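You operate a simulated robot arm through the tools that you are given. There is no shell and no other tool. Be economical: measure what you need, move in short steps, check, and stop when the job is done.

You run a simulated robot arm. Do the job below in one go: nothing can be reset, and whatever is moved stays where it is left.

## Task
Jog the winder till its counter reads 95 cm.
Fine: brake off and winder switch on to jog; brake on and winder switch off after.

The check looks at the end state, three seconds after you hand in, the way a careful person would. Anything else that was tipped, shoved, dropped, spilled or broken makes it a failure.

## Robot
A 7-joint arm with a two-finger parallel gripper on a trunk, on a base that drives. Base frame: it is fixed to the floor where the robot stands at the start and does not move with it; the origin is under the middle of the robot, x ahead of it, y to its left, z up. Readings come in m, degrees, newtons and seconds.
With the tool pointing down near the work surface it reaches from about 0.1 to 0.8 m from the robot's upright axis, wherever it stands. Its first joint turns from -166.0 to 166.0 degrees. Places, roughly: core [0.5, -1.75, 0.25]; press roller frame [0.7, -0.9, 1.1]; strip brake lever [0.7, -0.1, 1]; winder jog button [0.6, -0.1, 1]; winder switch [0.5, -0.3, 1]. Payload 3.43 kg.
Tool frame: the origin (TCP) lies between the finger pads and is the grasp point; the fingertips stand 0.03 m ahead of it; z points along the fingers, y is the line along which they close. Largest opening 0.094 m; finger width 0.028, thickness 0.01; the body of the gripper, 0.05 by 0.096 m, starts 0.055 m behind the TCP.
Orientation is that of the tool frame in the base frame, as a unit quaternion [x, y, z, w]. With the fingers straight down and closing along the base's y, the tool's x points along the base's -x, its y along +y and its z along -z.

## Interface
- The arm moves only by the tool step_arm. Its argument "moves" is a list of rows, each an object (a shift or turn left out is 0, a gripper value left out holds the last) with "claw": the finger opening in cm, from 0 to 9.4; "xyz": the shift along the tool's x, y, z in cm, a list of three; "dr": the turn, a rotation vector about the tool's x, y, z in rad, a list of three. In form: [{"claw": claw, "xyz": [tx, ty, tz], "dr": [wx, wy, wz]}, ...]. A call has 1 to 20 rows; each row is the pose to reach, as a shift and turn from the pose commanded when the call began, along the tool's axes at that moment. A row lasts 0.2 s, in which the tool goes at most 0.05 m and 8.6 degrees; a call with a longer step from one row to the next is refused whole, and so is a gripper value outside its range. A pose out of reach is approached as far as the arm can. The call stops where the force on the tool passes 90 N (or 10 N more than at its start, if that is more) or the arm is blocked; 0.2 s more then pass. The fingers move at their own pace (about 0.045 m/s each) and stop on an object; they squeeze with about 26 N. The grip force told is the motor's: it shows also when the fingers shut on nothing. Time passes only in rows, and 0.2 s behind the last, so rows that repeat a pose let the fingers close. It gives the time, the measured TCP pose, the force on the tool (base axes), the opening and the grip force at its end, in the units of the frame above (readings bear some noise), with the torque about the TCP (base axes, N m) and any sound that the robot's microphone picked up.
- Cameras (640 x 400 px; columns grow to the right, rows downward): "scene" is now at [0.4819, 0.1446, 1.1508]; the picture's right is [-0.76, -0.65, 0.00], its down [-0.23, 0.27, -0.94] and it looks along [0.61, -0.71, -0.35] (base axes); focal length 214 px, centre (320, 200). "wrist" rides on the gripper at [0.076, 0.014, -0.103] in the tool frame; the picture's right is [-0.18, 0.98, 0.00], its down [-0.75, -0.14, -0.64] and it looks along [-0.63, -0.12, 0.77] (tool axes); focal length 243 px, centre (320, 200).
- camera(camera): a new picture of that camera. The clock stands still meanwhile.
- lift_body(by): slides the trunk up (or, below 0, down) by that many m; the arm and the scene camera ride with it, the base frame stays. It gives what a move gives, with no picture.
- steer(legs): drives the robot by 1 to 6 legs, each [ahead, left, turn to the left] in m, m and degrees, along the robot's own axes; the way and the turn of a leg run together, so that a leg with both is an arc; at most 1.5 m and 180 degrees a leg. The arm and the cameras ride along, it lands a little off, and it stops where it bumps. It gives what a move gives.
- pan_tilt(pan, tilt): turns the head with the scene camera to pan (to the left, within 103 degrees either way) and tilt (down, from -29 to 69), counted from straight ahead of the robot. It gives what a move gives.
- measure_at(camera, pixels): for up to 12 pixels [column, row] of the newest picture of that camera ("zoom" is the newest enlarged one), the place [x, y, z] in the base frame of the surface seen there, good to about 0.003 m. The clock stands still meanwhile.
- enlarge(camera, box): a new picture of the part [left, top, right, bottom] of that camera's present view, enlarged. The clock stands still meanwhile.
- finish_job(): hands the job in; it is judged then, once.

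Work in short steps. Measure before you move; look again where a grasp or a placing could have gone wrong, and mend it. You have 80 turns and 60 pictures in all, those below and enlarged ones among them. Open the gripper and draw the arm clear of the work before you hand the job in, unless the task says otherwise; then end with one line.

The tools are called after "Emit:" as name(argument=value, ...) on one line, values as JSON. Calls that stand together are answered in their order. step_arm: Moves the arm, as the interface text tells. Its arguments: {"type":"object","properties":{"moves":{"type":"array","items":{"type":"object","properties":{"claw":{"type":"number"},"xyz":{"type":"array","items":{"type":"number"}},"dr":{"type":"array","items":{"type":"number"}}}}}},"required":["moves"]} The other tools are called the same way: lift_body (by) slides the trunk up or down; steer (legs) drives the base; pan_tilt (pan, tilt) turns the head that bears the scene camera; camera (camera) takes a picture; measure_at (camera, pixels) gives the place of the surface under pixels of a picture; enlarge (camera, box) takes an enlarged picture of a part of a camera's view; finish_job () hands the job in.

At the start:

```text
time_s: 0.0
position: [0.6744, -0.179, 1.2267]
tcp_rot: [-0.003, 1.0, 0.014, -0.002]
contact_force: [-0.5, 0.9, 0.0]
torque: [-0.03, 0.01, -0.02]
finger_gap: 0.094
grip_force: 0.0
trunk travel left (down, up): [-0.225, 0.265]
robot x, y, heading: [-0.0017, 0.0032, -0.1]
head pan, tilt: [-49.7, 20.7]
```

scene: 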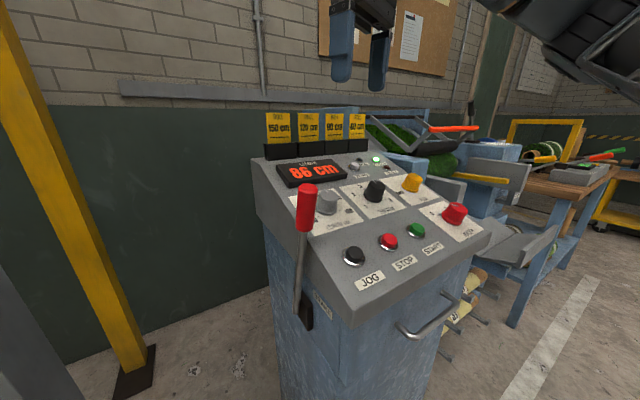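
wrist: 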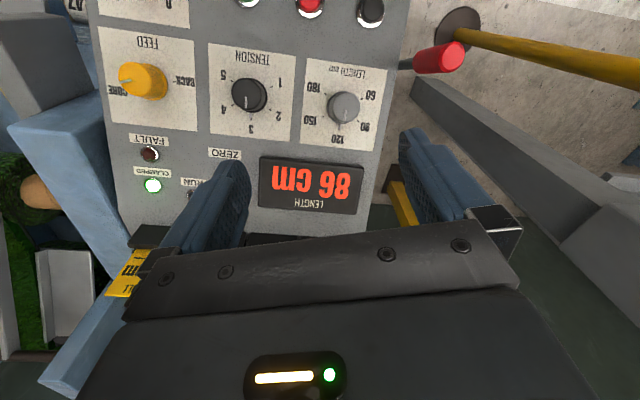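

The counter reads 86 cm; I enlarge the panel to read its labels and knobs.

Emit:
enlarge(camera="scene", box=[240, 100, 500, 340])

Emit:
camera(camera="wrist")

Emit:
measure_at(camera="scene", pixels=[[354, 255], [389, 240], [416, 229], [306, 190], [306, 220], [301, 260], [304, 310], [455, 213], [411, 182], [374, 190], [327, 201], [370, 280]])

```text
1.67 times, centred on (370, 220) of scene
```

zoom: 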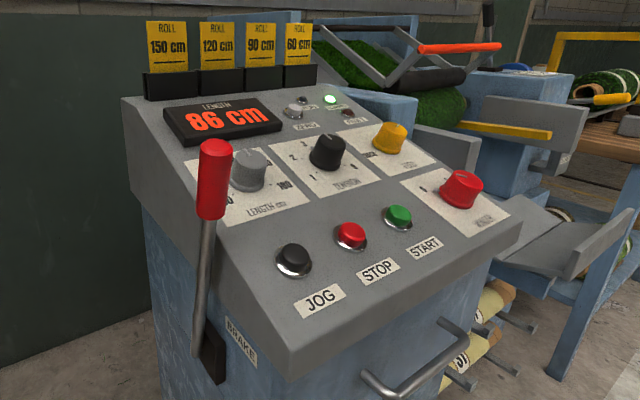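

```text
56 pictures are left
```

wrist: 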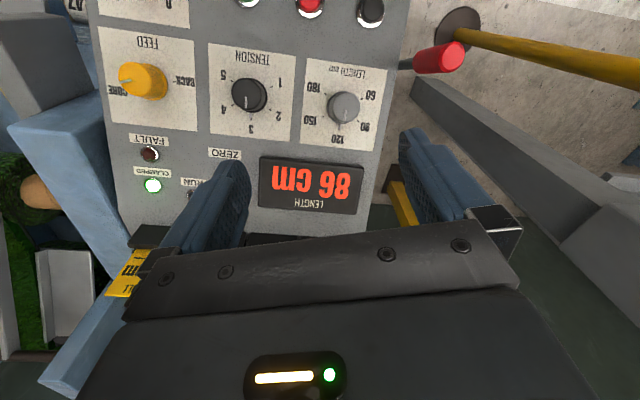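

```text
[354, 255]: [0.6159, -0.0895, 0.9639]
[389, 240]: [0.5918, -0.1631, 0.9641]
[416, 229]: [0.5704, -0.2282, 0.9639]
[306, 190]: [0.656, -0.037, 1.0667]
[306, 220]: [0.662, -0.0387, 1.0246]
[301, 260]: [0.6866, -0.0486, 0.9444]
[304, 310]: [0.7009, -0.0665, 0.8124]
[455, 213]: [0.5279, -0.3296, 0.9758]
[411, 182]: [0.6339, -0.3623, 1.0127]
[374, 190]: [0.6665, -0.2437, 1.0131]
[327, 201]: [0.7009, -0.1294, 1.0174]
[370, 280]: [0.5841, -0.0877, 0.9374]
```

The red WINDER switch is at (455,213) and the lever at (306,220). I look closer at both to see their states.

Emit:
enlarge(camera="scene", box=[400, 165, 500, 245])

Emit:
enlarge(camera="scene", box=[260, 260, 380, 350])

Emit:
enlarge(camera="scene", box=[320, 140, 440, 230])

Emit:
enlarge(camera="scene", box=[360, 90, 640, 300])

```text
5.00 times, centred on (450, 205) of scene
```

zoom: 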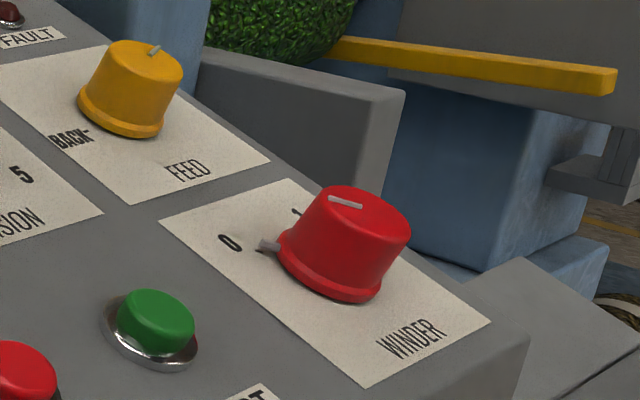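

```text
4.44 times, centred on (320, 305) of scene
```

zoom: 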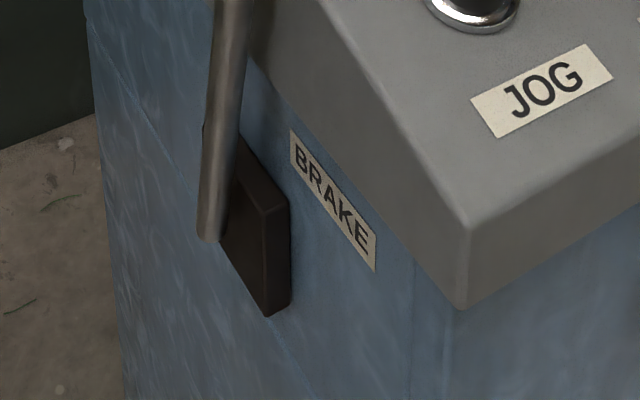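

```text
4.44 times, centred on (380, 185) of scene
```

zoom: 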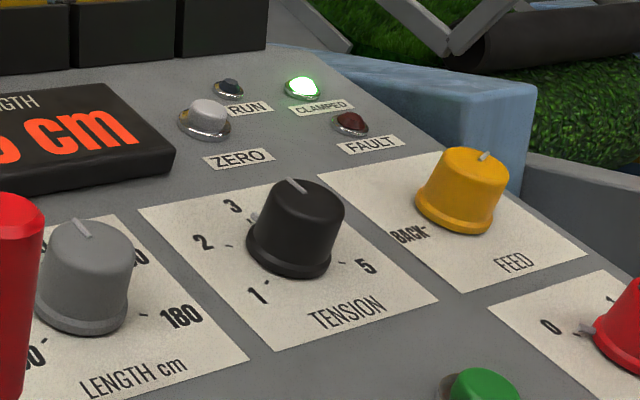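

```text
1.90 times, centred on (500, 195) of scene
```

zoom: 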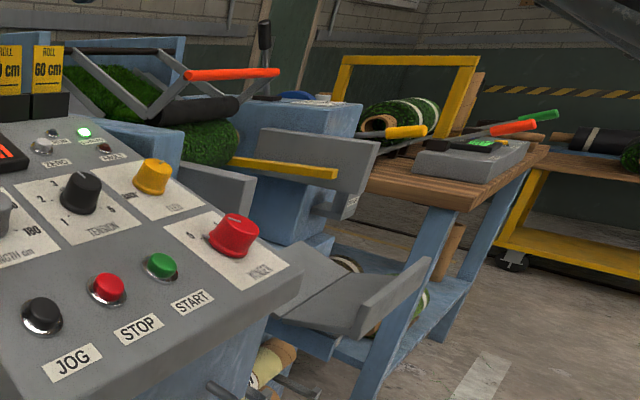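

The WINDER pointer sits at 0. The brake's marks are hidden, so I swing the wrist camera to the console's left side, well above the lever top (z≈1.08).

Emit:
step_arm(moves=[{"xyz": [0, 3, 0], "dr": [0, 0, 0.13]}, {"xyz": [0, 6, 0], "dr": [0, 0, 0.26]}, {"xyz": [0, 9, 0], "dr": [0, 0, 0.39]}, {"xyz": [0, 12, 0], "dr": [0, 0, 0.52]}, {"xyz": [0, 15, 0], "dr": [0, 0, 0.65]}, {"xyz": [0, 18, 0], "dr": [0, 0, 0.78]}, {"xyz": [0, 21, 0], "dr": [0, 0, 0.91]}, {"xyz": [0, 24, 0], "dr": [0, 0, 1.04]}, {"xyz": [0, 27, 0], "dr": [0, 0, 1.17]}, {"xyz": [0, 30, 0], "dr": [0, 0, 1.3]}])

Emit:
camera(camera="wrist")

```text
time_s: 2.2
position: [0.6745, 0.1161, 1.2314]
tcp_rot: [0.604, 0.796, 0.014, -0.022]
contact_force: [-0.5, -0.4, 0.8]
torque: [0.0, -0.03, 0.01]
finger_gap: 0.0942
grip_force: 0.1
trunk travel left (down, up): [-0.225, 0.265]
robot x, y, heading: [0.0008, 0.0001, -0.2]
head pan, tilt: [-49.7, 20.7]
```

```text
51 pictures are left
```

wrist: 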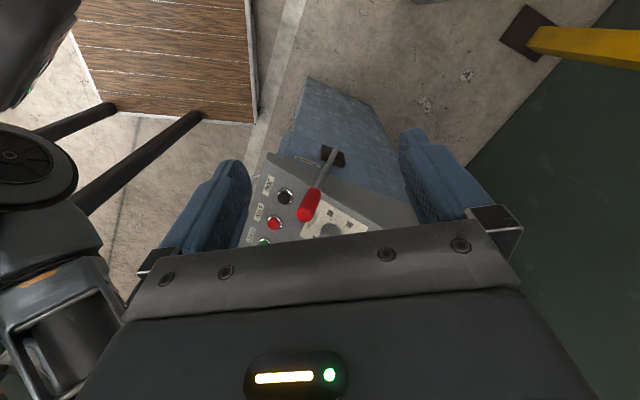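

The side is visible upside down around (330,155); I enlarge it.

Emit:
enlarge(camera="wrist", box=[240, 70, 420, 250])

```text
2.22 times, centred on (330, 160) of wrist
```

zoom: 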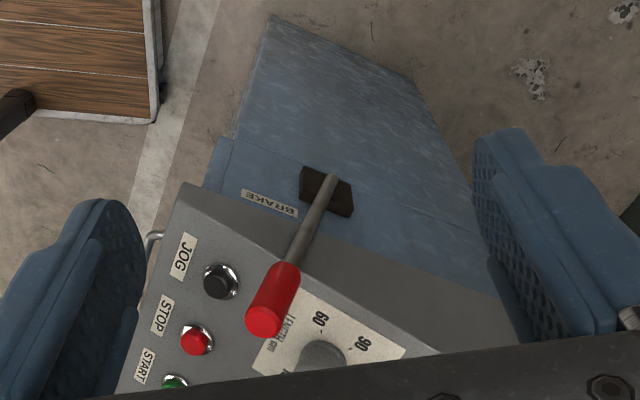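

No ON/OFF marks exist; the lever leans slightly toward the operator. I measure the handle along its length here.

Emit:
measure_at(camera="zoom", pixels=[[265, 320], [272, 290], [280, 268], [300, 240], [332, 178], [305, 185], [345, 205], [325, 352], [222, 280], [300, 218], [185, 185], [480, 300]])

```text
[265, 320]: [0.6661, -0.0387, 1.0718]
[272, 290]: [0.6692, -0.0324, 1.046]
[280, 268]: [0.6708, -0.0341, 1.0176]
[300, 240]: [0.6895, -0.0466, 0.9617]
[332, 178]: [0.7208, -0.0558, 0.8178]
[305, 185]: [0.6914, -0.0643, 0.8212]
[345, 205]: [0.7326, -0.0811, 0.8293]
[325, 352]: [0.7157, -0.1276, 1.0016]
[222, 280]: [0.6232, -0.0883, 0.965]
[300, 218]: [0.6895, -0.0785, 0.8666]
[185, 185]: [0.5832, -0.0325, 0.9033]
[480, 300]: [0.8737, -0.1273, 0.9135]
```

I bring the tool over the handle (0.664,-0.04) with the fingers straddling along the lever's swing direction.

Emit:
step_arm(moves=[{"xyz": [-3, -1, 0], "dr": [0, 0, 0.12]}, {"xyz": [-6, -2, 0], "dr": [0, 0, 0.24]}, {"xyz": [-9, -3, 0], "dr": [0, 0, 0.36]}, {"xyz": [-12, -4, 0], "dr": [0, 0, 0.48]}, {"xyz": [-14.7, -5.2, 0], "dr": [0, 0, 0.59]}, {"xyz": [-14.7, -5.2, 0], "dr": [0, 0, 0.59]}])

Emit:
camera(camera="wrist")

```text
time_s: 3.6
position: [0.6632, -0.035, 1.2316]
tcp_rot: [0.808, 0.588, 0.007, -0.012]
contact_force: [-0.6, -0.5, -0.4]
torque: [-0.02, 0.01, 0.02]
finger_gap: 0.0938
grip_force: 0.0
trunk travel left (down, up): [-0.225, 0.265]
robot x, y, heading: [0.003, 0.0006, 0.0]
head pan, tilt: [-49.7, 20.7]
```

```text
49 pictures are left
```

wrist: 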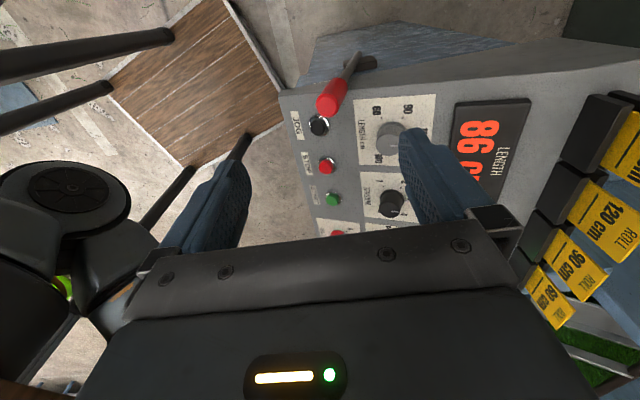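

Lever is between the fingers in plan; I descend to z≈1.068.

Emit:
step_arm(moves=[{"xyz": [0, 0, 4]}, {"xyz": [0, 0, 8]}, {"xyz": [0, 0, 12]}, {"xyz": [0, 0, 14.5]}, {"xyz": [0, 0, 16.3]}])

Emit:
camera(camera="scene")

```text
time_s: 4.8
position: [0.6623, -0.0312, 1.0663]
tcp_rot: [0.808, 0.589, 0.006, -0.013]
contact_force: [-0.4, 0.3, 0.1]
torque: [0.01, -0.01, 0.03]
finger_gap: 0.0942
grip_force: 0.0
trunk travel left (down, up): [-0.225, 0.265]
robot x, y, heading: [0.0004, 0.0025, 0.2]
head pan, tilt: [-49.7, 20.7]
```

```text
48 pictures are left
```

scene: 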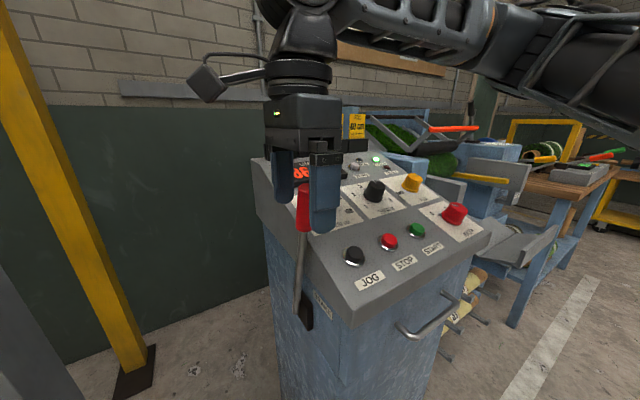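

The handle is between the fingers. I narrow the gap to 4.5 cm and nudge the lever away from the operator (tool +y) to see if it moves.

Emit:
step_arm(moves=[{"claw": 4.5}, {"claw": 4.5}, {"claw": 4.5, "xyz": [0, 1, 0]}, {"xyz": [0, 2, 0]}, {"xyz": [0, 3, 0]}, {"xyz": [0, 4, 0]}, {"xyz": [0, 5, 0]}, {"xyz": [0, 6, 0]}])

Emit:
camera(camera="scene")

```text
time_s: 6.6
position: [0.7186, -0.0504, 1.0652]
tcp_rot: [0.808, 0.589, 0.006, -0.013]
contact_force: [-0.7, 0.3, -0.3]
torque: [0.0, -0.01, -0.06]
finger_gap: 0.0453
grip_force: 0.4
trunk travel left (down, up): [-0.225, 0.265]
robot x, y, heading: [0.002, 0.0003, -0.1]
head pan, tilt: [-49.7, 20.7]
```

```text
47 pictures are left
```

scene: 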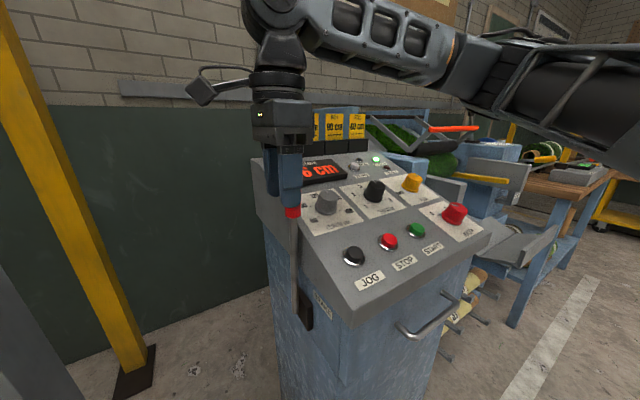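

It moves freely. I continue away until it meets its stop.

Emit:
step_arm(moves=[{"xyz": [0, 1, 0]}, {"xyz": [0, 2, 0]}, {"xyz": [0, 3, 0]}, {"xyz": [0, 4, 0]}, {"xyz": [0, 5, 0.3]}, {"xyz": [0, 6, 0.6]}])

Emit:
camera(camera="scene")

```text
time_s: 8.0
position: [0.7761, -0.0678, 1.0588]
tcp_rot: [0.808, 0.589, 0.005, -0.014]
contact_force: [0.4, -0.1, -0.2]
torque: [0.01, 0.01, 0.03]
finger_gap: 0.0451
grip_force: 0.0
trunk travel left (down, up): [-0.225, 0.265]
robot x, y, heading: [0.0001, 0.0002, -0.1]
head pan, tilt: [-49.7, 20.7]
```

```text
46 pictures are left
```

scene: 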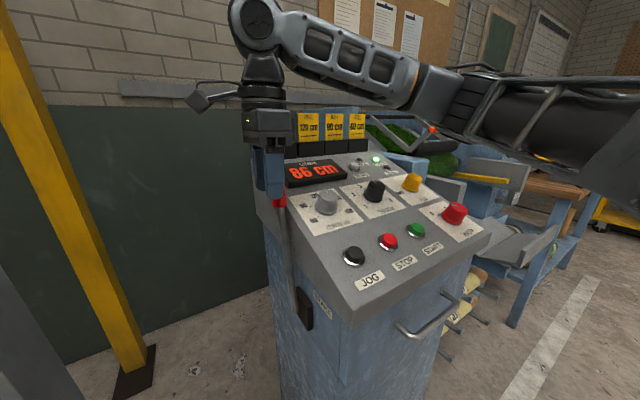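

Still no stop; I continue along the arc.

Emit:
step_arm(moves=[{"xyz": [0, 1, 0.2]}, {"xyz": [0, 2, 0.5]}, {"xyz": [0, 3, 0.8]}, {"xyz": [0, 4, 1.1]}, {"xyz": [0, 5, 1.4]}, {"xyz": [0, 6, 1.8]}])

Emit:
camera(camera="scene")

```text
time_s: 9.1
position: [0.8045, -0.0695, 1.0493]
tcp_rot: [0.801, 0.598, 0.0, -0.024]
contact_force: [-44.8, 31.5, 12.9]
torque: [0.78, 2.1, -1.37]
finger_gap: 0.0865
grip_force: 25.9
trunk travel left (down, up): [-0.225, 0.265]
robot x, y, heading: [-0.0016, -0.0007, 0.0]
head pan, tilt: [-49.7, 20.7]
stopped in row 5: the force on the tool passed its limit at 102 N (the readings are from after the stop); the commanded pose is now the measured one
```

```text
45 pictures are left
```

scene: 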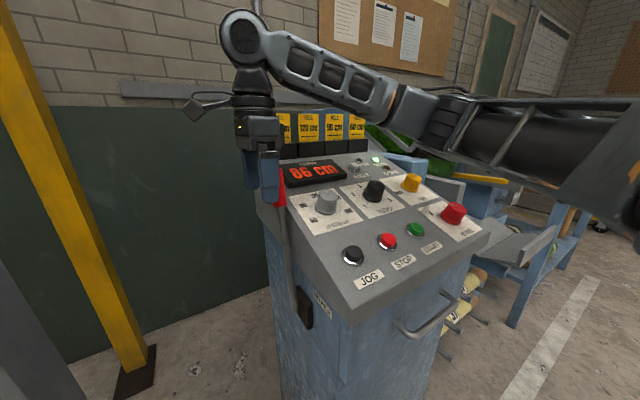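

The lever hit its far stop. I open the fingers, back off and rise.

Emit:
step_arm(moves=[{"claw": 9.4, "xyz": [0, -1, 0]}, {"claw": 9.4, "xyz": [0, -2, 0]}, {"xyz": [0, -2, -3]}, {"xyz": [0, -2, -7]}, {"xyz": [0, -2, -11]}, {"xyz": [0, -2, -15]}])

Emit:
camera(camera="scene")

Emit:
camera(camera="wrist")

```text
time_s: 10.5
position: [0.7945, -0.0764, 1.1997]
tcp_rot: [0.804, 0.594, 0.003, -0.021]
contact_force: [0.1, 0.1, -1.0]
torque: [-0.02, 0.02, 0.05]
finger_gap: 0.0939
grip_force: 0.1
trunk travel left (down, up): [-0.225, 0.265]
robot x, y, heading: [0.0006, -0.0026, 0.2]
head pan, tilt: [-49.7, 20.7]
```

```text
44 pictures are left
```

scene: 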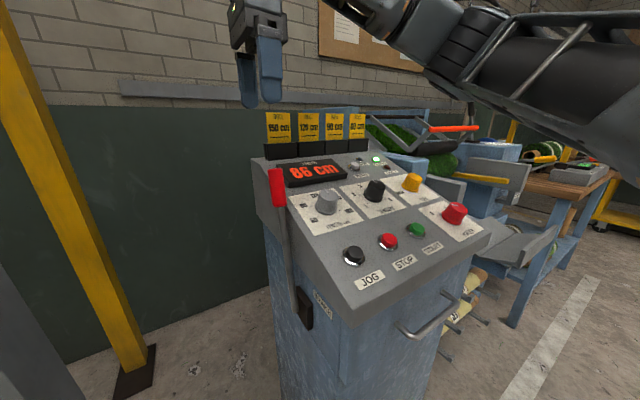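

```text
43 pictures are left
```

wrist: 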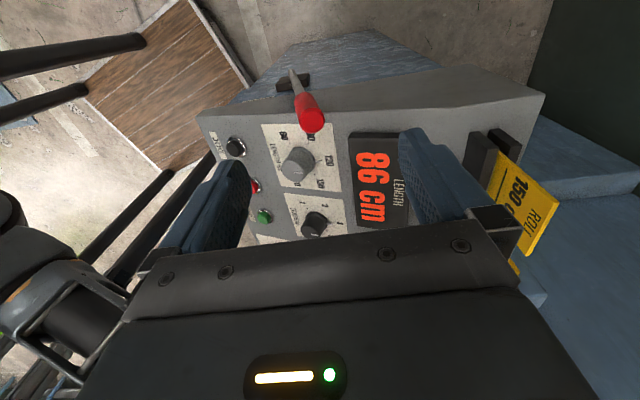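

The lever stays back. Now the WINDER switch: I zoom and measure it and the flat panel around it.

Emit:
enlarge(camera="scene", box=[400, 165, 500, 245])

Emit:
measure_at(camera="zoom", pixels=[[342, 202], [390, 222], [320, 212], [350, 300], [268, 246], [228, 242], [296, 212], [360, 360], [450, 320], [260, 320], [200, 215], [140, 185]])

```text
5.00 times, centred on (450, 205) of scene
```

zoom: 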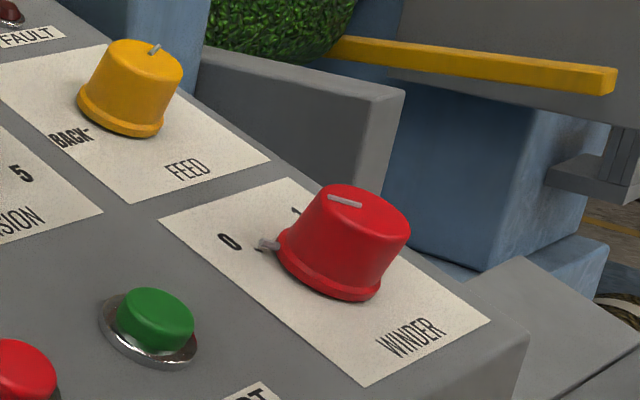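

```text
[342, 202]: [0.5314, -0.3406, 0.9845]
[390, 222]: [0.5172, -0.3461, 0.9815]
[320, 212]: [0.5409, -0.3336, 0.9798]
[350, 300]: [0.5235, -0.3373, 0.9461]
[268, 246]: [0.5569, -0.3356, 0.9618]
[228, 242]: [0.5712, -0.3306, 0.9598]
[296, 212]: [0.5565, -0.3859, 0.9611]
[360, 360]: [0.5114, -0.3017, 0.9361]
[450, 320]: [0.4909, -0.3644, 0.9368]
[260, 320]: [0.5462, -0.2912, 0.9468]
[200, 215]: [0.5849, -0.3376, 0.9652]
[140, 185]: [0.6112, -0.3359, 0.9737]
```

Panel slopes ~19.5°; knob base centre ≈(0.535,-0.347,0.949), 3.6 cm tall, 0 at 45° left of up and 1 at 45° right, so a 90° clockwise turn. I move the tool above it, yawing so a clockwise turn stays in the wrist's comfortable range.

Emit:
step_arm(moves=[{"xyz": [-1.9, -1.3, -1], "dr": [0, 0, -0.13]}, {"xyz": [-3.7, -2.6, -1], "dr": [0, 0, -0.26]}, {"xyz": [-5.6, -3.9, -1], "dr": [0, 0, -0.39]}, {"xyz": [-7.5, -5.2, -1], "dr": [0, 0, -0.52]}, {"xyz": [-9.4, -6.5, -1], "dr": [0, 0, -0.65]}, {"xyz": [-11.2, -7.8, -1], "dr": [0, 0, -0.78]}, {"xyz": [-13.1, -9.2, -1], "dr": [0, 0, -0.91]}, {"xyz": [-15, -10.5, -1], "dr": [0, 0, -1.04]}, {"xyz": [-16.8, -11.8, -1], "dr": [0, 0, -1.17]}, {"xyz": [-18.7, -13.1, -1], "dr": [0, 0, -1.3]}, {"xyz": [-20.6, -14.4, -1], "dr": [0, 0, -1.43]}, {"xyz": [-22.5, -15.7, -1], "dr": [0, 0, -1.56]}, {"xyz": [-24.3, -17, -1], "dr": [0, 0, -1.69]}, {"xyz": [-26.2, -18.3, -1], "dr": [0, 0, -1.82]}, {"xyz": [-28.1, -19.6, -1], "dr": [0, 0, -1.95]}, {"xyz": [-30, -20.9, -1], "dr": [0, 0, -2.08]}, {"xyz": [-31.8, -22.2, -1], "dr": [0, 0, -2.21]}, {"xyz": [-33.7, -23.5, -1], "dr": [0, 0, -2.34]}])

Emit:
camera(camera="wrist")

```text
time_s: 14.3
position: [0.4722, -0.3268, 1.2038]
tcp_rot: [-0.236, 0.971, 0.024, -0.005]
contact_force: [0.1, -0.7, 0.9]
torque: [0.02, 0.04, 0.01]
finger_gap: 0.094
grip_force: 0.1
trunk travel left (down, up): [-0.225, 0.265]
robot x, y, heading: [-0.0001, -0.0016, 0.0]
head pan, tilt: [-49.7, 20.7]
```

```text
41 pictures are left
```

wrist: 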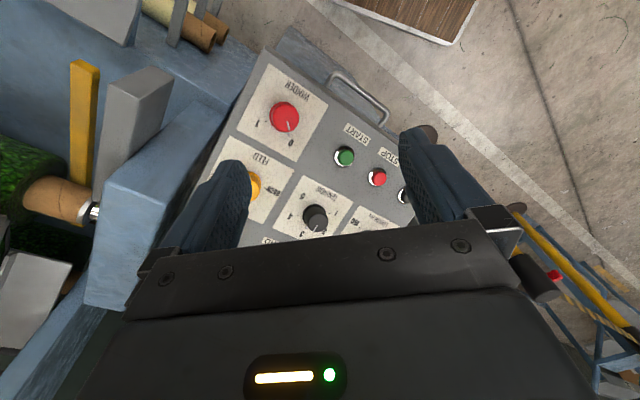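

I tilt the tool to the panel normal and come to a 10 cm standoff over the knob.

Emit:
step_arm(moves=[{"claw": 7, "xyz": [-0.4, -0.5, 3], "dr": [0.0725, -0.06, 0]}, {"xyz": [-0.7, -1, 6], "dr": [0.145, -0.119, 0]}, {"xyz": [-1.1, -1.4, 9], "dr": [0.217, -0.179, 0]}, {"xyz": [-1.4, -1.9, 12.2], "dr": [0.29, -0.238, 0]}, {"xyz": [-1.4, -1.9, 12.2], "dr": [0.29, -0.238, 0]}])

Emit:
camera(camera="wrist")

Emit:
camera(camera="scene")

```text
time_s: 15.5
position: [0.4865, -0.3333, 1.0847]
tcp_rot: [-0.228, 0.958, -0.093, 0.143]
contact_force: [-0.1, -0.1, 0.7]
torque: [0.02, -0.01, -0.01]
finger_gap: 0.0698
grip_force: 0.1
trunk travel left (down, up): [-0.225, 0.265]
robot x, y, heading: [-0.001, 0.001, -0.1]
head pan, tilt: [-49.7, 20.7]
```

```text
40 pictures are left
```

wrist: 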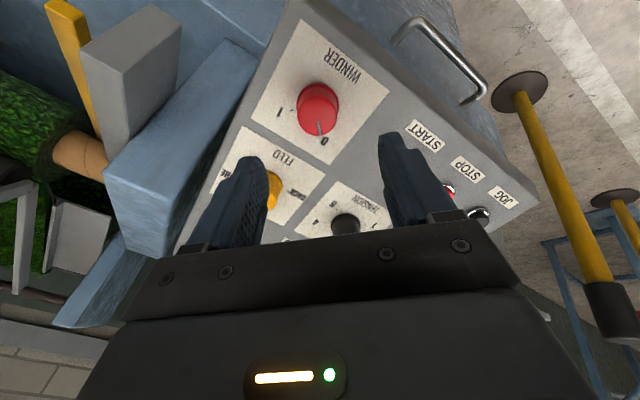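

```text
39 pictures are left
```

scene: 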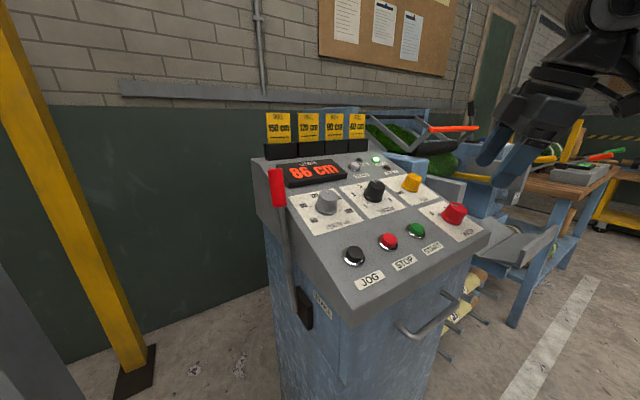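

The knob is clear in the wrist view at (318,105) with its nub at 0. I measure it to centre the grasp.

Emit:
measure_at(camera="wrist", pixels=[[318, 96], [302, 98], [334, 98], [318, 110], [310, 88], [320, 132], [280, 112], [325, 141], [360, 110], [300, 60]])

Emit:
enlarge(camera="wrist", box=[250, 40, 400, 160])

```text
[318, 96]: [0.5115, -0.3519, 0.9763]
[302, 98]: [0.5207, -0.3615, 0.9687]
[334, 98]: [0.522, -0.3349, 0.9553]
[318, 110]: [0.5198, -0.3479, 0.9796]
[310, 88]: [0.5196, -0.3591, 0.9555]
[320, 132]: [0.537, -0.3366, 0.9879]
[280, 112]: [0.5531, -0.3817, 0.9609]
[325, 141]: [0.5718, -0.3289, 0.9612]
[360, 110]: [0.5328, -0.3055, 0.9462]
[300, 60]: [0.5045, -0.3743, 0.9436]
```

```text
3.33 times, centred on (325, 100) of wrist
```

zoom: 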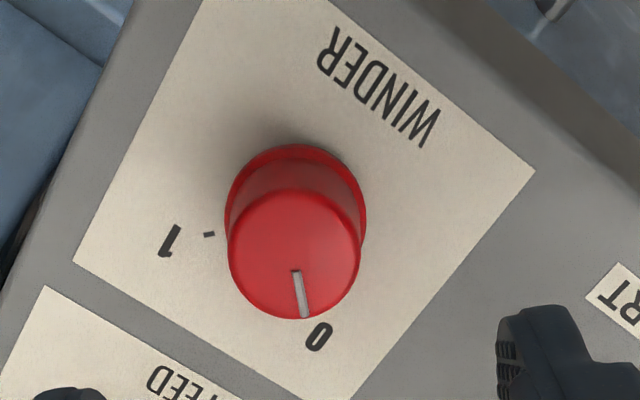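

I measure the knob's top face centre and rim in this zoom.

Emit:
measure_at(camera="zoom", pixels=[[294, 252], [234, 255], [354, 255], [294, 198], [297, 312], [302, 308], [208, 234], [295, 272]])

```text
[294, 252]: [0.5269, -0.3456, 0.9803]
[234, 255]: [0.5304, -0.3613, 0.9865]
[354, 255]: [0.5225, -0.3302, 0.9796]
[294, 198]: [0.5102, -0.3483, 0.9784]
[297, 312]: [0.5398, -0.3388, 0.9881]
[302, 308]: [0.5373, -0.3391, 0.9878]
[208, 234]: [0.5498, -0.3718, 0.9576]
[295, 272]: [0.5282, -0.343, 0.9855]
```

Centre ≈(0.526,-0.345,0.983), 3.2 cm across. I descend so the fingertips stop ~1 cm above the panel.

Emit:
step_arm(moves=[{"claw": 6.5, "xyz": [-0.4, -0.1, 3]}, {"xyz": [-0.5, -0.1, 6]}, {"xyz": [-0.5, -0.1, 8]}, {"xyz": [-0.5, -0.1, 9.5]}, {"xyz": [-0.5, -0.1, 10.3]}, {"xyz": [-0.5, -0.1, 10.3]}])

Emit:
camera(camera="scene")

Emit:
camera(camera="wrist")

```text
time_s: 16.9
position: [0.5266, -0.3441, 0.9887]
tcp_rot: [-0.228, 0.959, -0.092, 0.143]
contact_force: [-0.2, 0.2, 0.0]
torque: [-0.03, 0.0, -0.02]
finger_gap: 0.065
grip_force: 0.0
trunk travel left (down, up): [-0.225, 0.265]
robot x, y, heading: [0.0007, 0.0023, -0.1]
head pan, tilt: [-49.7, 20.7]
```

```text
37 pictures are left
```

scene: 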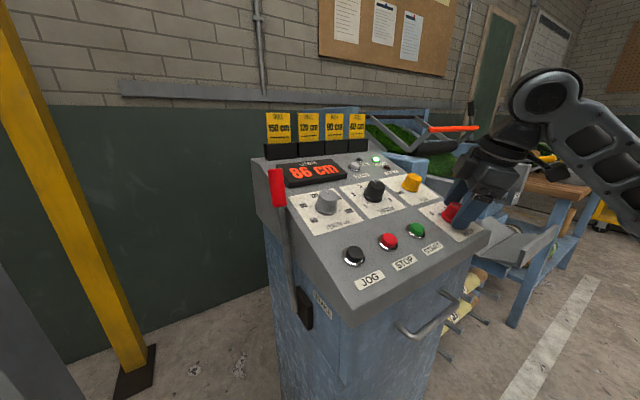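

```text
36 pictures are left
```

wrist: 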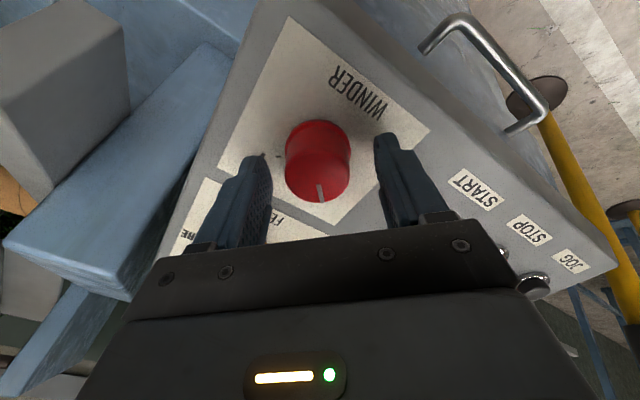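

The knob sits centred between the fingers. I close on it.

Emit:
step_arm(moves=[{"claw": 2.9}, {"claw": 2.9}, {"claw": 2.9}, {"claw": 2.9}])

```text
time_s: 17.9
position: [0.5274, -0.3466, 0.9891]
tcp_rot: [-0.226, 0.959, -0.093, 0.143]
contact_force: [11.6, -16.1, 5.8]
torque: [0.17, -0.1, 0.11]
finger_gap: 0.0377
grip_force: 45.0
trunk travel left (down, up): [-0.225, 0.265]
robot x, y, heading: [-0.0031, -0.0031, 0.0]
head pan, tilt: [-49.7, 20.7]
```

It holds the knob (3.8 cm) with a slight side load; I shift 2 mm to relieve it and turn clockwise 90°.

Emit:
step_arm(moves=[{"xyz": [0, -0.2, 0]}, {"xyz": [0, -0.2, 0], "dr": [0, 0, 0.13]}, {"xyz": [0, -0.2, 0], "dr": [0, 0, 0.26]}, {"xyz": [0, -0.2, 0], "dr": [0, 0, 0.39]}, {"xyz": [0, -0.2, 0], "dr": [0, 0, 0.52]}, {"xyz": [0, -0.2, 0], "dr": [0, 0, 0.65]}, {"xyz": [0, -0.2, 0], "dr": [0, 0, 0.78]}, {"xyz": [0, -0.2, 0], "dr": [0, 0, 0.91]}, {"xyz": [0, -0.2, 0], "dr": [0, 0, 1.04]}, {"xyz": [0, -0.2, 0], "dr": [0, 0, 1.17]}, {"xyz": [0, -0.2, 0], "dr": [0, 0, 1.3]}, {"xyz": [0, -0.2, 0], "dr": [0, 0, 1.43]}, {"xyz": [0, -0.2, 0], "dr": [0, 0, 1.55]}])

Emit:
camera(camera="wrist")

Emit:
camera(camera="scene")

```text
time_s: 20.7
position: [0.526, -0.3461, 0.9881]
tcp_rot: [0.51, 0.844, 0.033, 0.165]
contact_force: [-8.1, -23.2, 0.0]
torque: [0.73, -0.46, 0.23]
finger_gap: 0.037
grip_force: 44.6
trunk travel left (down, up): [-0.225, 0.265]
robot x, y, heading: [-0.0026, -0.0031, -0.1]
head pan, tilt: [-49.7, 20.7]
```

```text
35 pictures are left
```

wrist: 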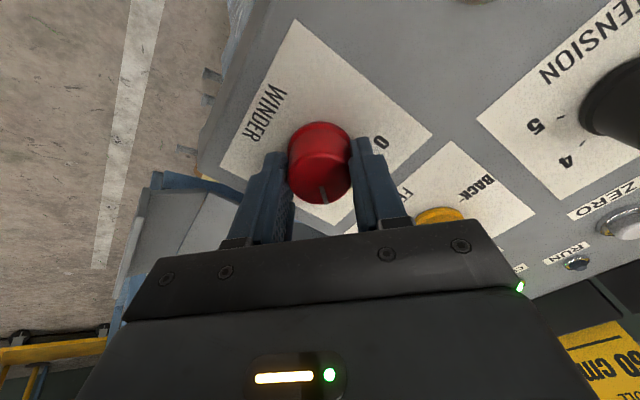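

```text
34 pictures are left
```

scene: 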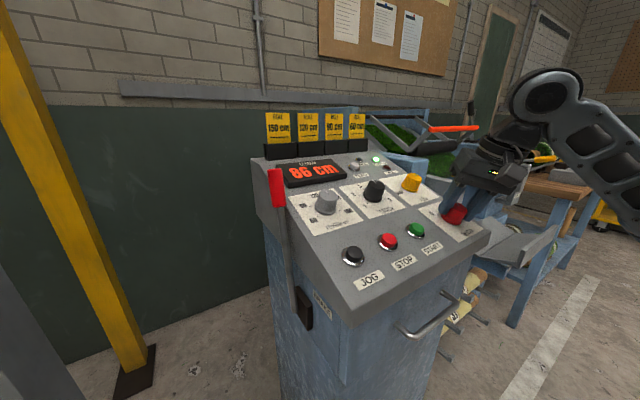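

The knob turned with the gripper. I release and back out along the normal.

Emit:
step_arm(moves=[{"claw": 6.5}, {"claw": 6.5}, {"claw": 6.5}, {"xyz": [0, 0, -3]}, {"xyz": [0, 0, -6]}, {"xyz": [0, 0, -10]}, {"xyz": [0, 0, -14]}])

Emit:
enlarge(camera="scene", box=[240, 100, 500, 340])

Emit:
camera(camera="wrist")

```text
time_s: 22.3
position: [0.4849, -0.3329, 1.1139]
tcp_rot: [0.513, 0.844, 0.042, 0.154]
contact_force: [0.7, 0.5, -0.4]
torque: [0.04, 0.02, 0.01]
finger_gap: 0.0652
grip_force: 0.0
trunk travel left (down, up): [-0.225, 0.265]
robot x, y, heading: [0.0002, -0.0007, -0.1]
head pan, tilt: [-49.7, 20.7]
```

```text
1.67 times, centred on (370, 220) of scene
```

zoom: 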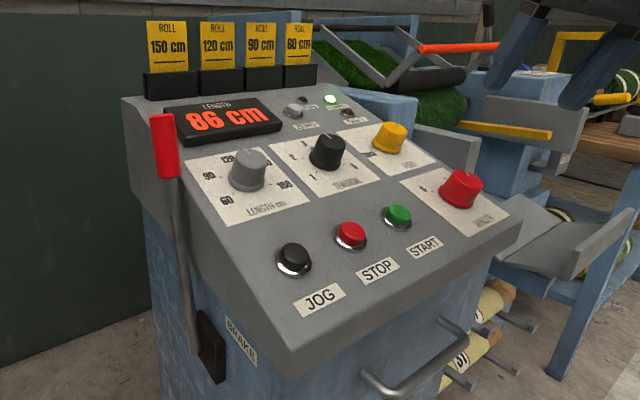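

```text
32 pictures are left
```

wrist: 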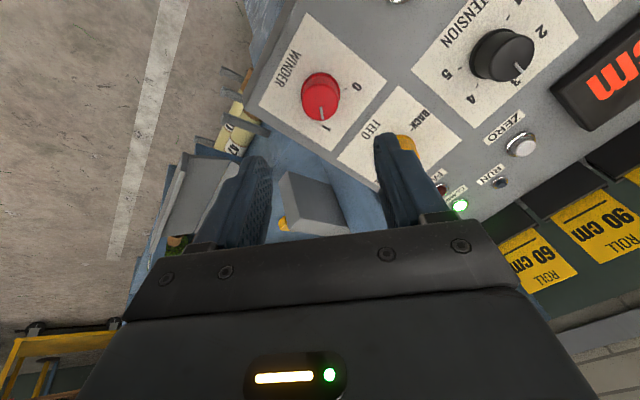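

WINDER points at 1. Next the jog button; I measure its cap and the panel around it.

Emit:
enlarge(camera="scene", box=[325, 230, 405, 290])

Emit:
measure_at(camera="scene", pixels=[[353, 253], [346, 254], [360, 254], [353, 249], [353, 257], [380, 262], [330, 262], [370, 281], [353, 240]])

```text
6.67 times, centred on (365, 260) of scene
```

zoom: 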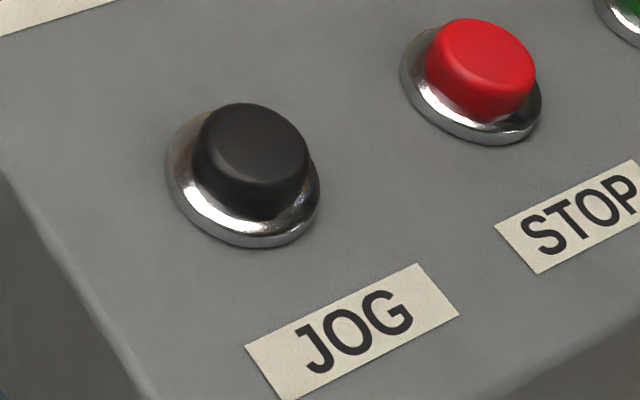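

```text
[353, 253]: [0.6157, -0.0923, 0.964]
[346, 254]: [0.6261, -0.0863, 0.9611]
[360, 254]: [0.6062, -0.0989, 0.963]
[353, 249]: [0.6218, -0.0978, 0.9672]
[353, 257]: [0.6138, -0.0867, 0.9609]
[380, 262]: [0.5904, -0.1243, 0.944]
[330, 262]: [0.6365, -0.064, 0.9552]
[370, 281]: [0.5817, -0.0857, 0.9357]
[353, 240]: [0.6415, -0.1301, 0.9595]
```

I close the fingers and travel parallel to the panel to a point ~6 cm above the JOG cap (0.613,-0.094,0.965).

Emit:
step_arm(moves=[{"claw": 0, "xyz": [3.2, 3.1, 0]}, {"xyz": [6.3, 6.2, 0]}, {"xyz": [9.5, 9.3, 0]}, {"xyz": [12.6, 12.5, 0]}, {"xyz": [15.8, 15.6, 0]}, {"xyz": [19, 18.7, 2]}, {"xyz": [19, 18.7, 5]}, {"xyz": [19, 18.7, 6.9]}, {"xyz": [19, 18.7, 6.9]}])

Emit:
camera(camera="scene")

Emit:
camera(camera="wrist")

```text
time_s: 22.9
position: [0.5193, -0.293, 1.1357]
tcp_rot: [0.568, 0.807, 0.094, 0.135]
contact_force: [0.1, 0.3, -0.4]
torque: [0.02, -0.02, -0.02]
finger_gap: 0.0106
grip_force: 0.0
trunk travel left (down, up): [-0.225, 0.265]
robot x, y, heading: [-0.0012, -0.0006, 0.2]
head pan, tilt: [-49.7, 20.7]
stopped in row 3: the arm was blocked; the commanded pose is now the measured one
```

```text
30 pictures are left
```

scene: 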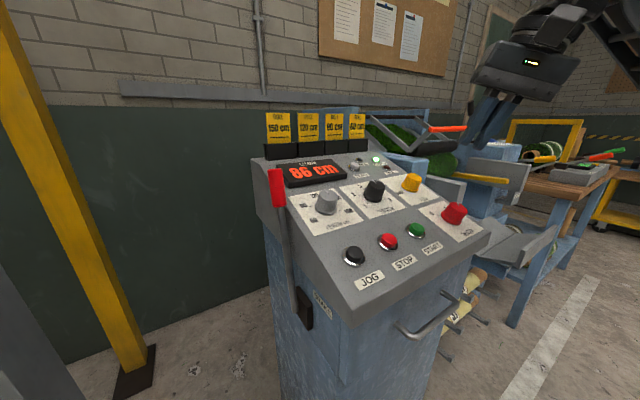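

```text
29 pictures are left
```

wrist: 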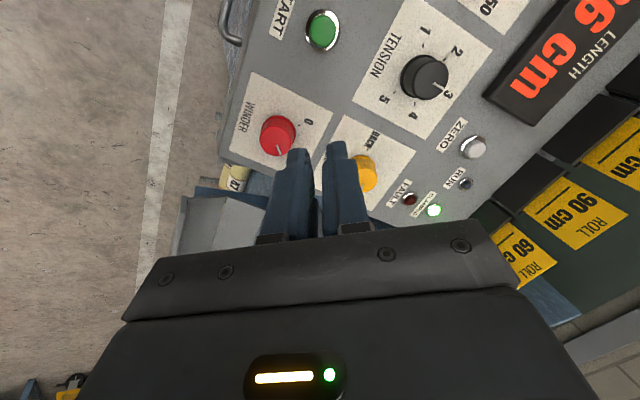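

The wrist ran out of joint range in that yaw; nothing was touched. I unwind the yaw in place so the tool's y lies across the panel.

Emit:
step_arm(moves=[{"dr": [0.01, -0.009, -0.116]}, {"dr": [0.02, -0.017, -0.232]}, {"dr": [0.03, -0.026, -0.347]}, {"dr": [0.04, -0.035, -0.463]}, {"dr": [0.05, -0.043, -0.579]}, {"dr": [0.061, -0.052, -0.695]}, {"dr": [0.071, -0.06, -0.81]}, {"dr": [0.081, -0.069, -0.926]}, {"dr": [0.081, -0.069, -0.926]}])

```text
time_s: 24.9
position: [0.5208, -0.3028, 1.1365]
tcp_rot: [0.174, 0.971, -0.007, 0.166]
contact_force: [-0.1, -0.1, -0.3]
torque: [-0.01, 0.01, 0.01]
finger_gap: 0.0
grip_force: 26.4
trunk travel left (down, up): [-0.225, 0.265]
robot x, y, heading: [-0.0031, -0.0019, -0.0]
head pan, tilt: [-49.7, 20.7]
```

Now travel to above the JOG cap.

Emit:
step_arm(moves=[{"claw": 0, "xyz": [1, 4, 0]}, {"xyz": [1.8, 8, 0]}, {"xyz": [2.6, 12, 0]}, {"xyz": [3.4, 16, 0]}, {"xyz": [4.4, 20, 0]}, {"xyz": [4.4, 22, 3]}, {"xyz": [4.4, 22, 6]}, {"xyz": [4.4, 22, 8.7]}, {"xyz": [4.4, 22, 8.7]}])

Emit:
camera(camera="scene")

Emit:
camera(camera="wrist")

```text
time_s: 26.9
position: [0.6153, -0.0898, 1.0625]
tcp_rot: [0.155, 0.973, -0.028, 0.167]
contact_force: [-0.1, 0.9, -0.2]
torque: [-0.03, -0.02, -0.03]
finger_gap: 0.0002
grip_force: 26.2
out of reach, approached as far as the arm can: row 4, 5, 6, 7, 8, 9
trunk travel left (down, up): [-0.225, 0.265]
robot x, y, heading: [0.0021, -0.0014, -0.1]
head pan, tilt: [-49.7, 20.7]
```

```text
28 pictures are left
```

scene: 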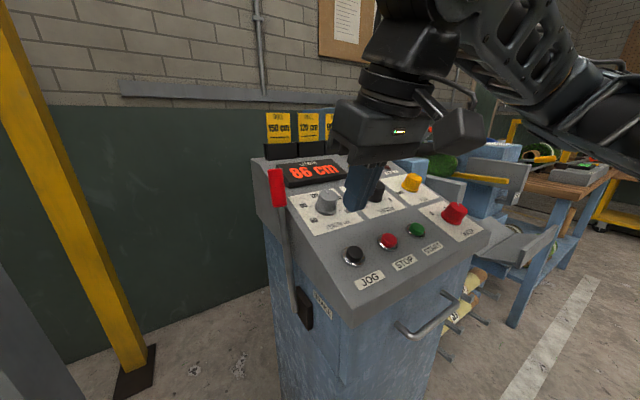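

```text
27 pictures are left
```

wrist: 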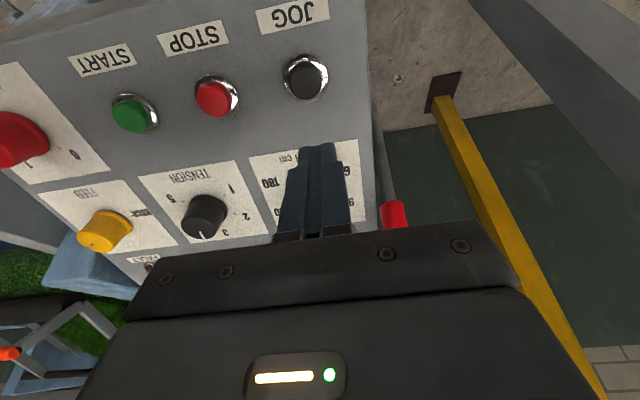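

The tilted pose is out of reach here, so I'll press with the tool vertical. I tilt it upright and centre over the cap.

Emit:
step_arm(moves=[{"dr": [0, 0.11, 0]}, {"xyz": [0.3, -0.2, 0.5], "dr": [0, 0.22, 0]}, {"xyz": [0.7, -0.4, 1.2], "dr": [0, 0.34, 0]}, {"xyz": [0.8, -0.5, 1.8], "dr": [0, 0.34, 0]}, {"xyz": [0.8, -0.5, 1.8], "dr": [0, 0.34, 0]}])

Emit:
camera(camera="scene")

Emit:
camera(camera="wrist")

```text
time_s: 28.1
position: [0.6136, -0.0945, 1.0427]
tcp_rot: [0.158, 0.987, -0.001, 0.0]
contact_force: [0.6, 0.4, -0.2]
torque: [-0.02, -0.01, -0.03]
finger_gap: 0.0002
grip_force: 25.8
trunk travel left (down, up): [-0.225, 0.265]
robot x, y, heading: [-0.0034, -0.0013, -0.2]
head pan, tilt: [-49.7, 20.7]
```

```text
26 pictures are left
```

scene: 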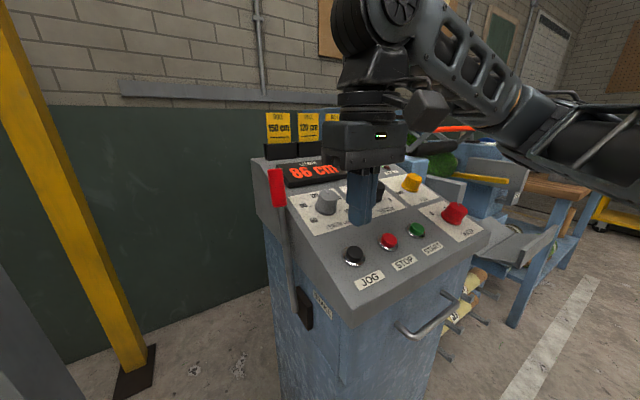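

```text
25 pictures are left
```

wrist: 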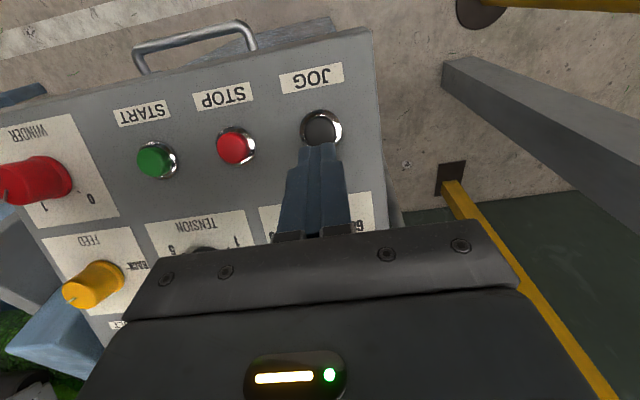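

I verify the cap location once from the wrist view before lowering.

Emit:
measure_at(camera="wrist", pixels=[[320, 130], [320, 120], [310, 130], [331, 130], [320, 138]])

Emit:
step_arm(moves=[{"xyz": [0, 0, 2]}, {"xyz": [0, 0, 3.5]}, {"xyz": [0, 0, 4.2]}])

```text
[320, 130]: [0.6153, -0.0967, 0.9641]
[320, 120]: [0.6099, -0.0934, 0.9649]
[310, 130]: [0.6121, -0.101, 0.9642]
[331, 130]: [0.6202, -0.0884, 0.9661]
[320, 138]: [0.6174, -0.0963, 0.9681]
```

```text
time_s: 28.9
position: [0.6123, -0.0947, 1.0023]
tcp_rot: [0.159, 0.987, -0.001, 0.0]
contact_force: [0.5, 0.2, 0.1]
torque: [-0.01, -0.02, -0.01]
finger_gap: 0.0
grip_force: 26.0
trunk travel left (down, up): [-0.225, 0.265]
robot x, y, heading: [-0.0004, -0.0007, 0.0]
head pan, tilt: [-49.7, 20.7]
```

Tip is ~5 mm above the cap. I make one short tap to learn the rate.

Emit:
step_arm(moves=[{"xyz": [0, 0, 0.9]}, {"xyz": [0, 0, 0]}])

Emit:
enlarge(camera="scene", box=[270, 140, 400, 220])

```text
time_s: 29.5
position: [0.6131, -0.0966, 1.0023]
tcp_rot: [0.158, 0.987, -0.001, 0.0]
contact_force: [-0.9, 0.5, 0.0]
torque: [0.01, -0.02, -0.03]
finger_gap: 0.0
grip_force: 26.4
trunk travel left (down, up): [-0.225, 0.265]
robot x, y, heading: [0.001, 0.002, 0.3]
head pan, tilt: [-49.7, 20.7]
heard: click
```

```text
4.92 times, centred on (335, 180) of scene
```

zoom: 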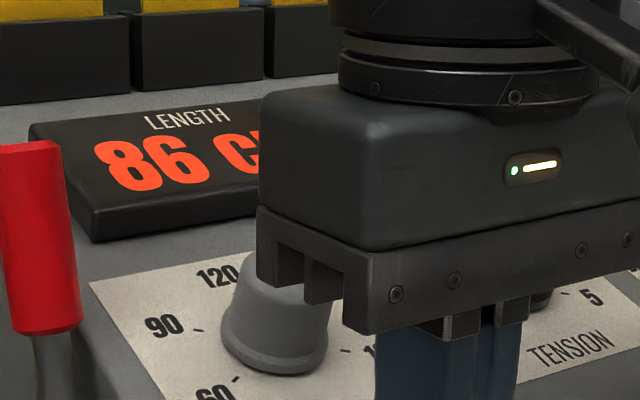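

A click was heard, count still 86. I hold a bit longer, two rows.

Emit:
step_arm(moves=[{"xyz": [0, 0, 0.9]}, {"xyz": [0, 0, 1.0]}, {"xyz": [0, 0, 1.0]}, {"xyz": [0, 0, 0]}])

Emit:
enlarge(camera="scene", box=[270, 140, 400, 220])

```text
time_s: 30.5
position: [0.6136, -0.0955, 1.0003]
tcp_rot: [0.157, 0.988, -0.001, 0.0]
contact_force: [0.1, -0.6, -0.5]
torque: [0.02, -0.02, 0.02]
finger_gap: 0.0
grip_force: 26.3
trunk travel left (down, up): [-0.225, 0.265]
robot x, y, heading: [-0.002, -0.0006, -0.0]
head pan, tilt: [-49.7, 20.7]
heard: click
```

```text
4.92 times, centred on (335, 180) of scene
```

zoom: 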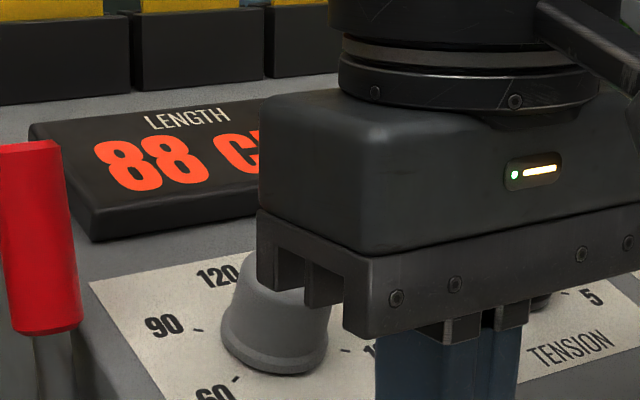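

It works: 86→88 with a ~0.5 s hold. I repeat with a 5-row hold.

Emit:
step_arm(moves=[{"xyz": [0, 0, 0.9]}, {"xyz": [0, 0, 1.0]}, {"xyz": [0, 0, 1.0]}, {"xyz": [0, 0, 1.0]}, {"xyz": [0, 0, 1.0]}, {"xyz": [0, 0, 0]}])

Emit:
enlarge(camera="scene", box=[270, 140, 400, 220])

```text
time_s: 31.9
position: [0.6136, -0.096, 1.0014]
tcp_rot: [0.157, 0.988, -0.001, -0.001]
contact_force: [0.5, 0.2, 0.7]
torque: [-0.01, -0.01, 0.03]
finger_gap: 0.0001
grip_force: 26.0
trunk travel left (down, up): [-0.225, 0.265]
robot x, y, heading: [0.0002, 0.001, 0.2]
head pan, tilt: [-49.7, 20.7]
heard: click
```

```text
4.92 times, centred on (335, 180) of scene
```

zoom: 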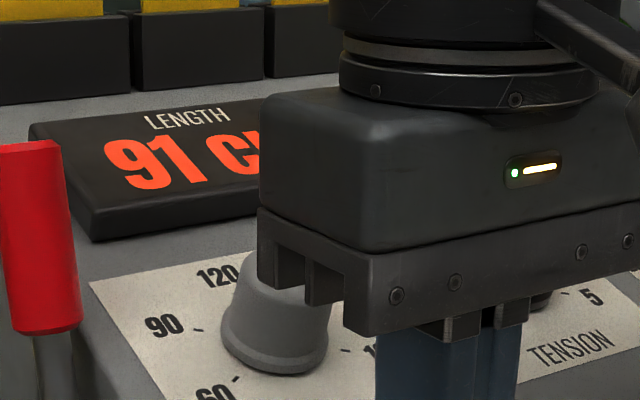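

91 now. Another 5-row hold should give about 94.

Emit:
step_arm(moves=[{"xyz": [0, 0, 0.9]}, {"xyz": [0, 0, 1.0]}, {"xyz": [0, 0, 1.0]}, {"xyz": [0, 0, 1.0]}, {"xyz": [0, 0, 1.0]}, {"xyz": [0, 0, 0]}])

Emit:
enlarge(camera="scene", box=[270, 140, 400, 220])

```text
time_s: 33.3
position: [0.6146, -0.0957, 1.0018]
tcp_rot: [0.158, 0.987, -0.001, 0.0]
contact_force: [-0.1, -0.3, 0.5]
torque: [0.0, 0.01, 0.0]
finger_gap: 0.0
grip_force: 26.2
trunk travel left (down, up): [-0.225, 0.265]
robot x, y, heading: [-0.0011, -0.0003, 0.3]
head pan, tilt: [-49.7, 20.7]
heard: click
```

```text
4.92 times, centred on (335, 180) of scene
```

zoom: 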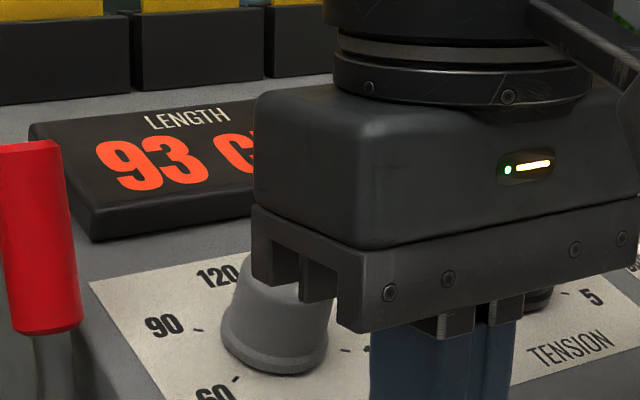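

93. I make a 2-row hold, then let it settle and read.

Emit:
step_arm(moves=[{"xyz": [0, 0, 0.9]}, {"xyz": [0, 0, 1.0]}, {"xyz": [0, 0, 0]}, {"xyz": [0, 0, 0]}, {"xyz": [0, 0, 0]}])

Emit:
enlarge(camera="scene", box=[270, 140, 400, 220])

```text
time_s: 34.5
position: [0.6139, -0.0959, 1.0022]
tcp_rot: [0.157, 0.988, -0.002, 0.0]
contact_force: [0.2, 0.3, 1.1]
torque: [-0.02, 0.0, -0.01]
finger_gap: 0.0001
grip_force: 26.0
trunk travel left (down, up): [-0.225, 0.265]
robot x, y, heading: [-0.0006, -0.004, -0.2]
head pan, tilt: [-49.7, 20.7]
heard: click
```

```text
4.92 times, centred on (335, 180) of scene
```

zoom: 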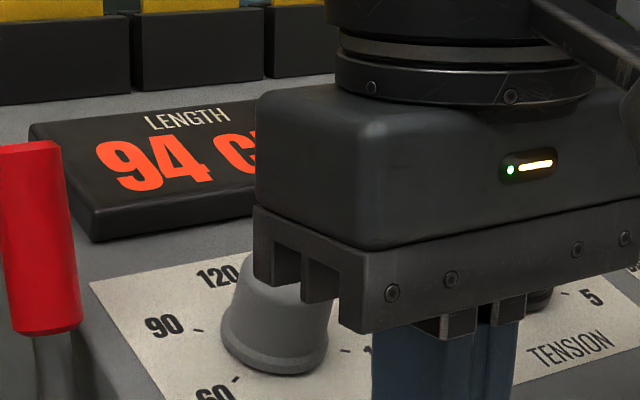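

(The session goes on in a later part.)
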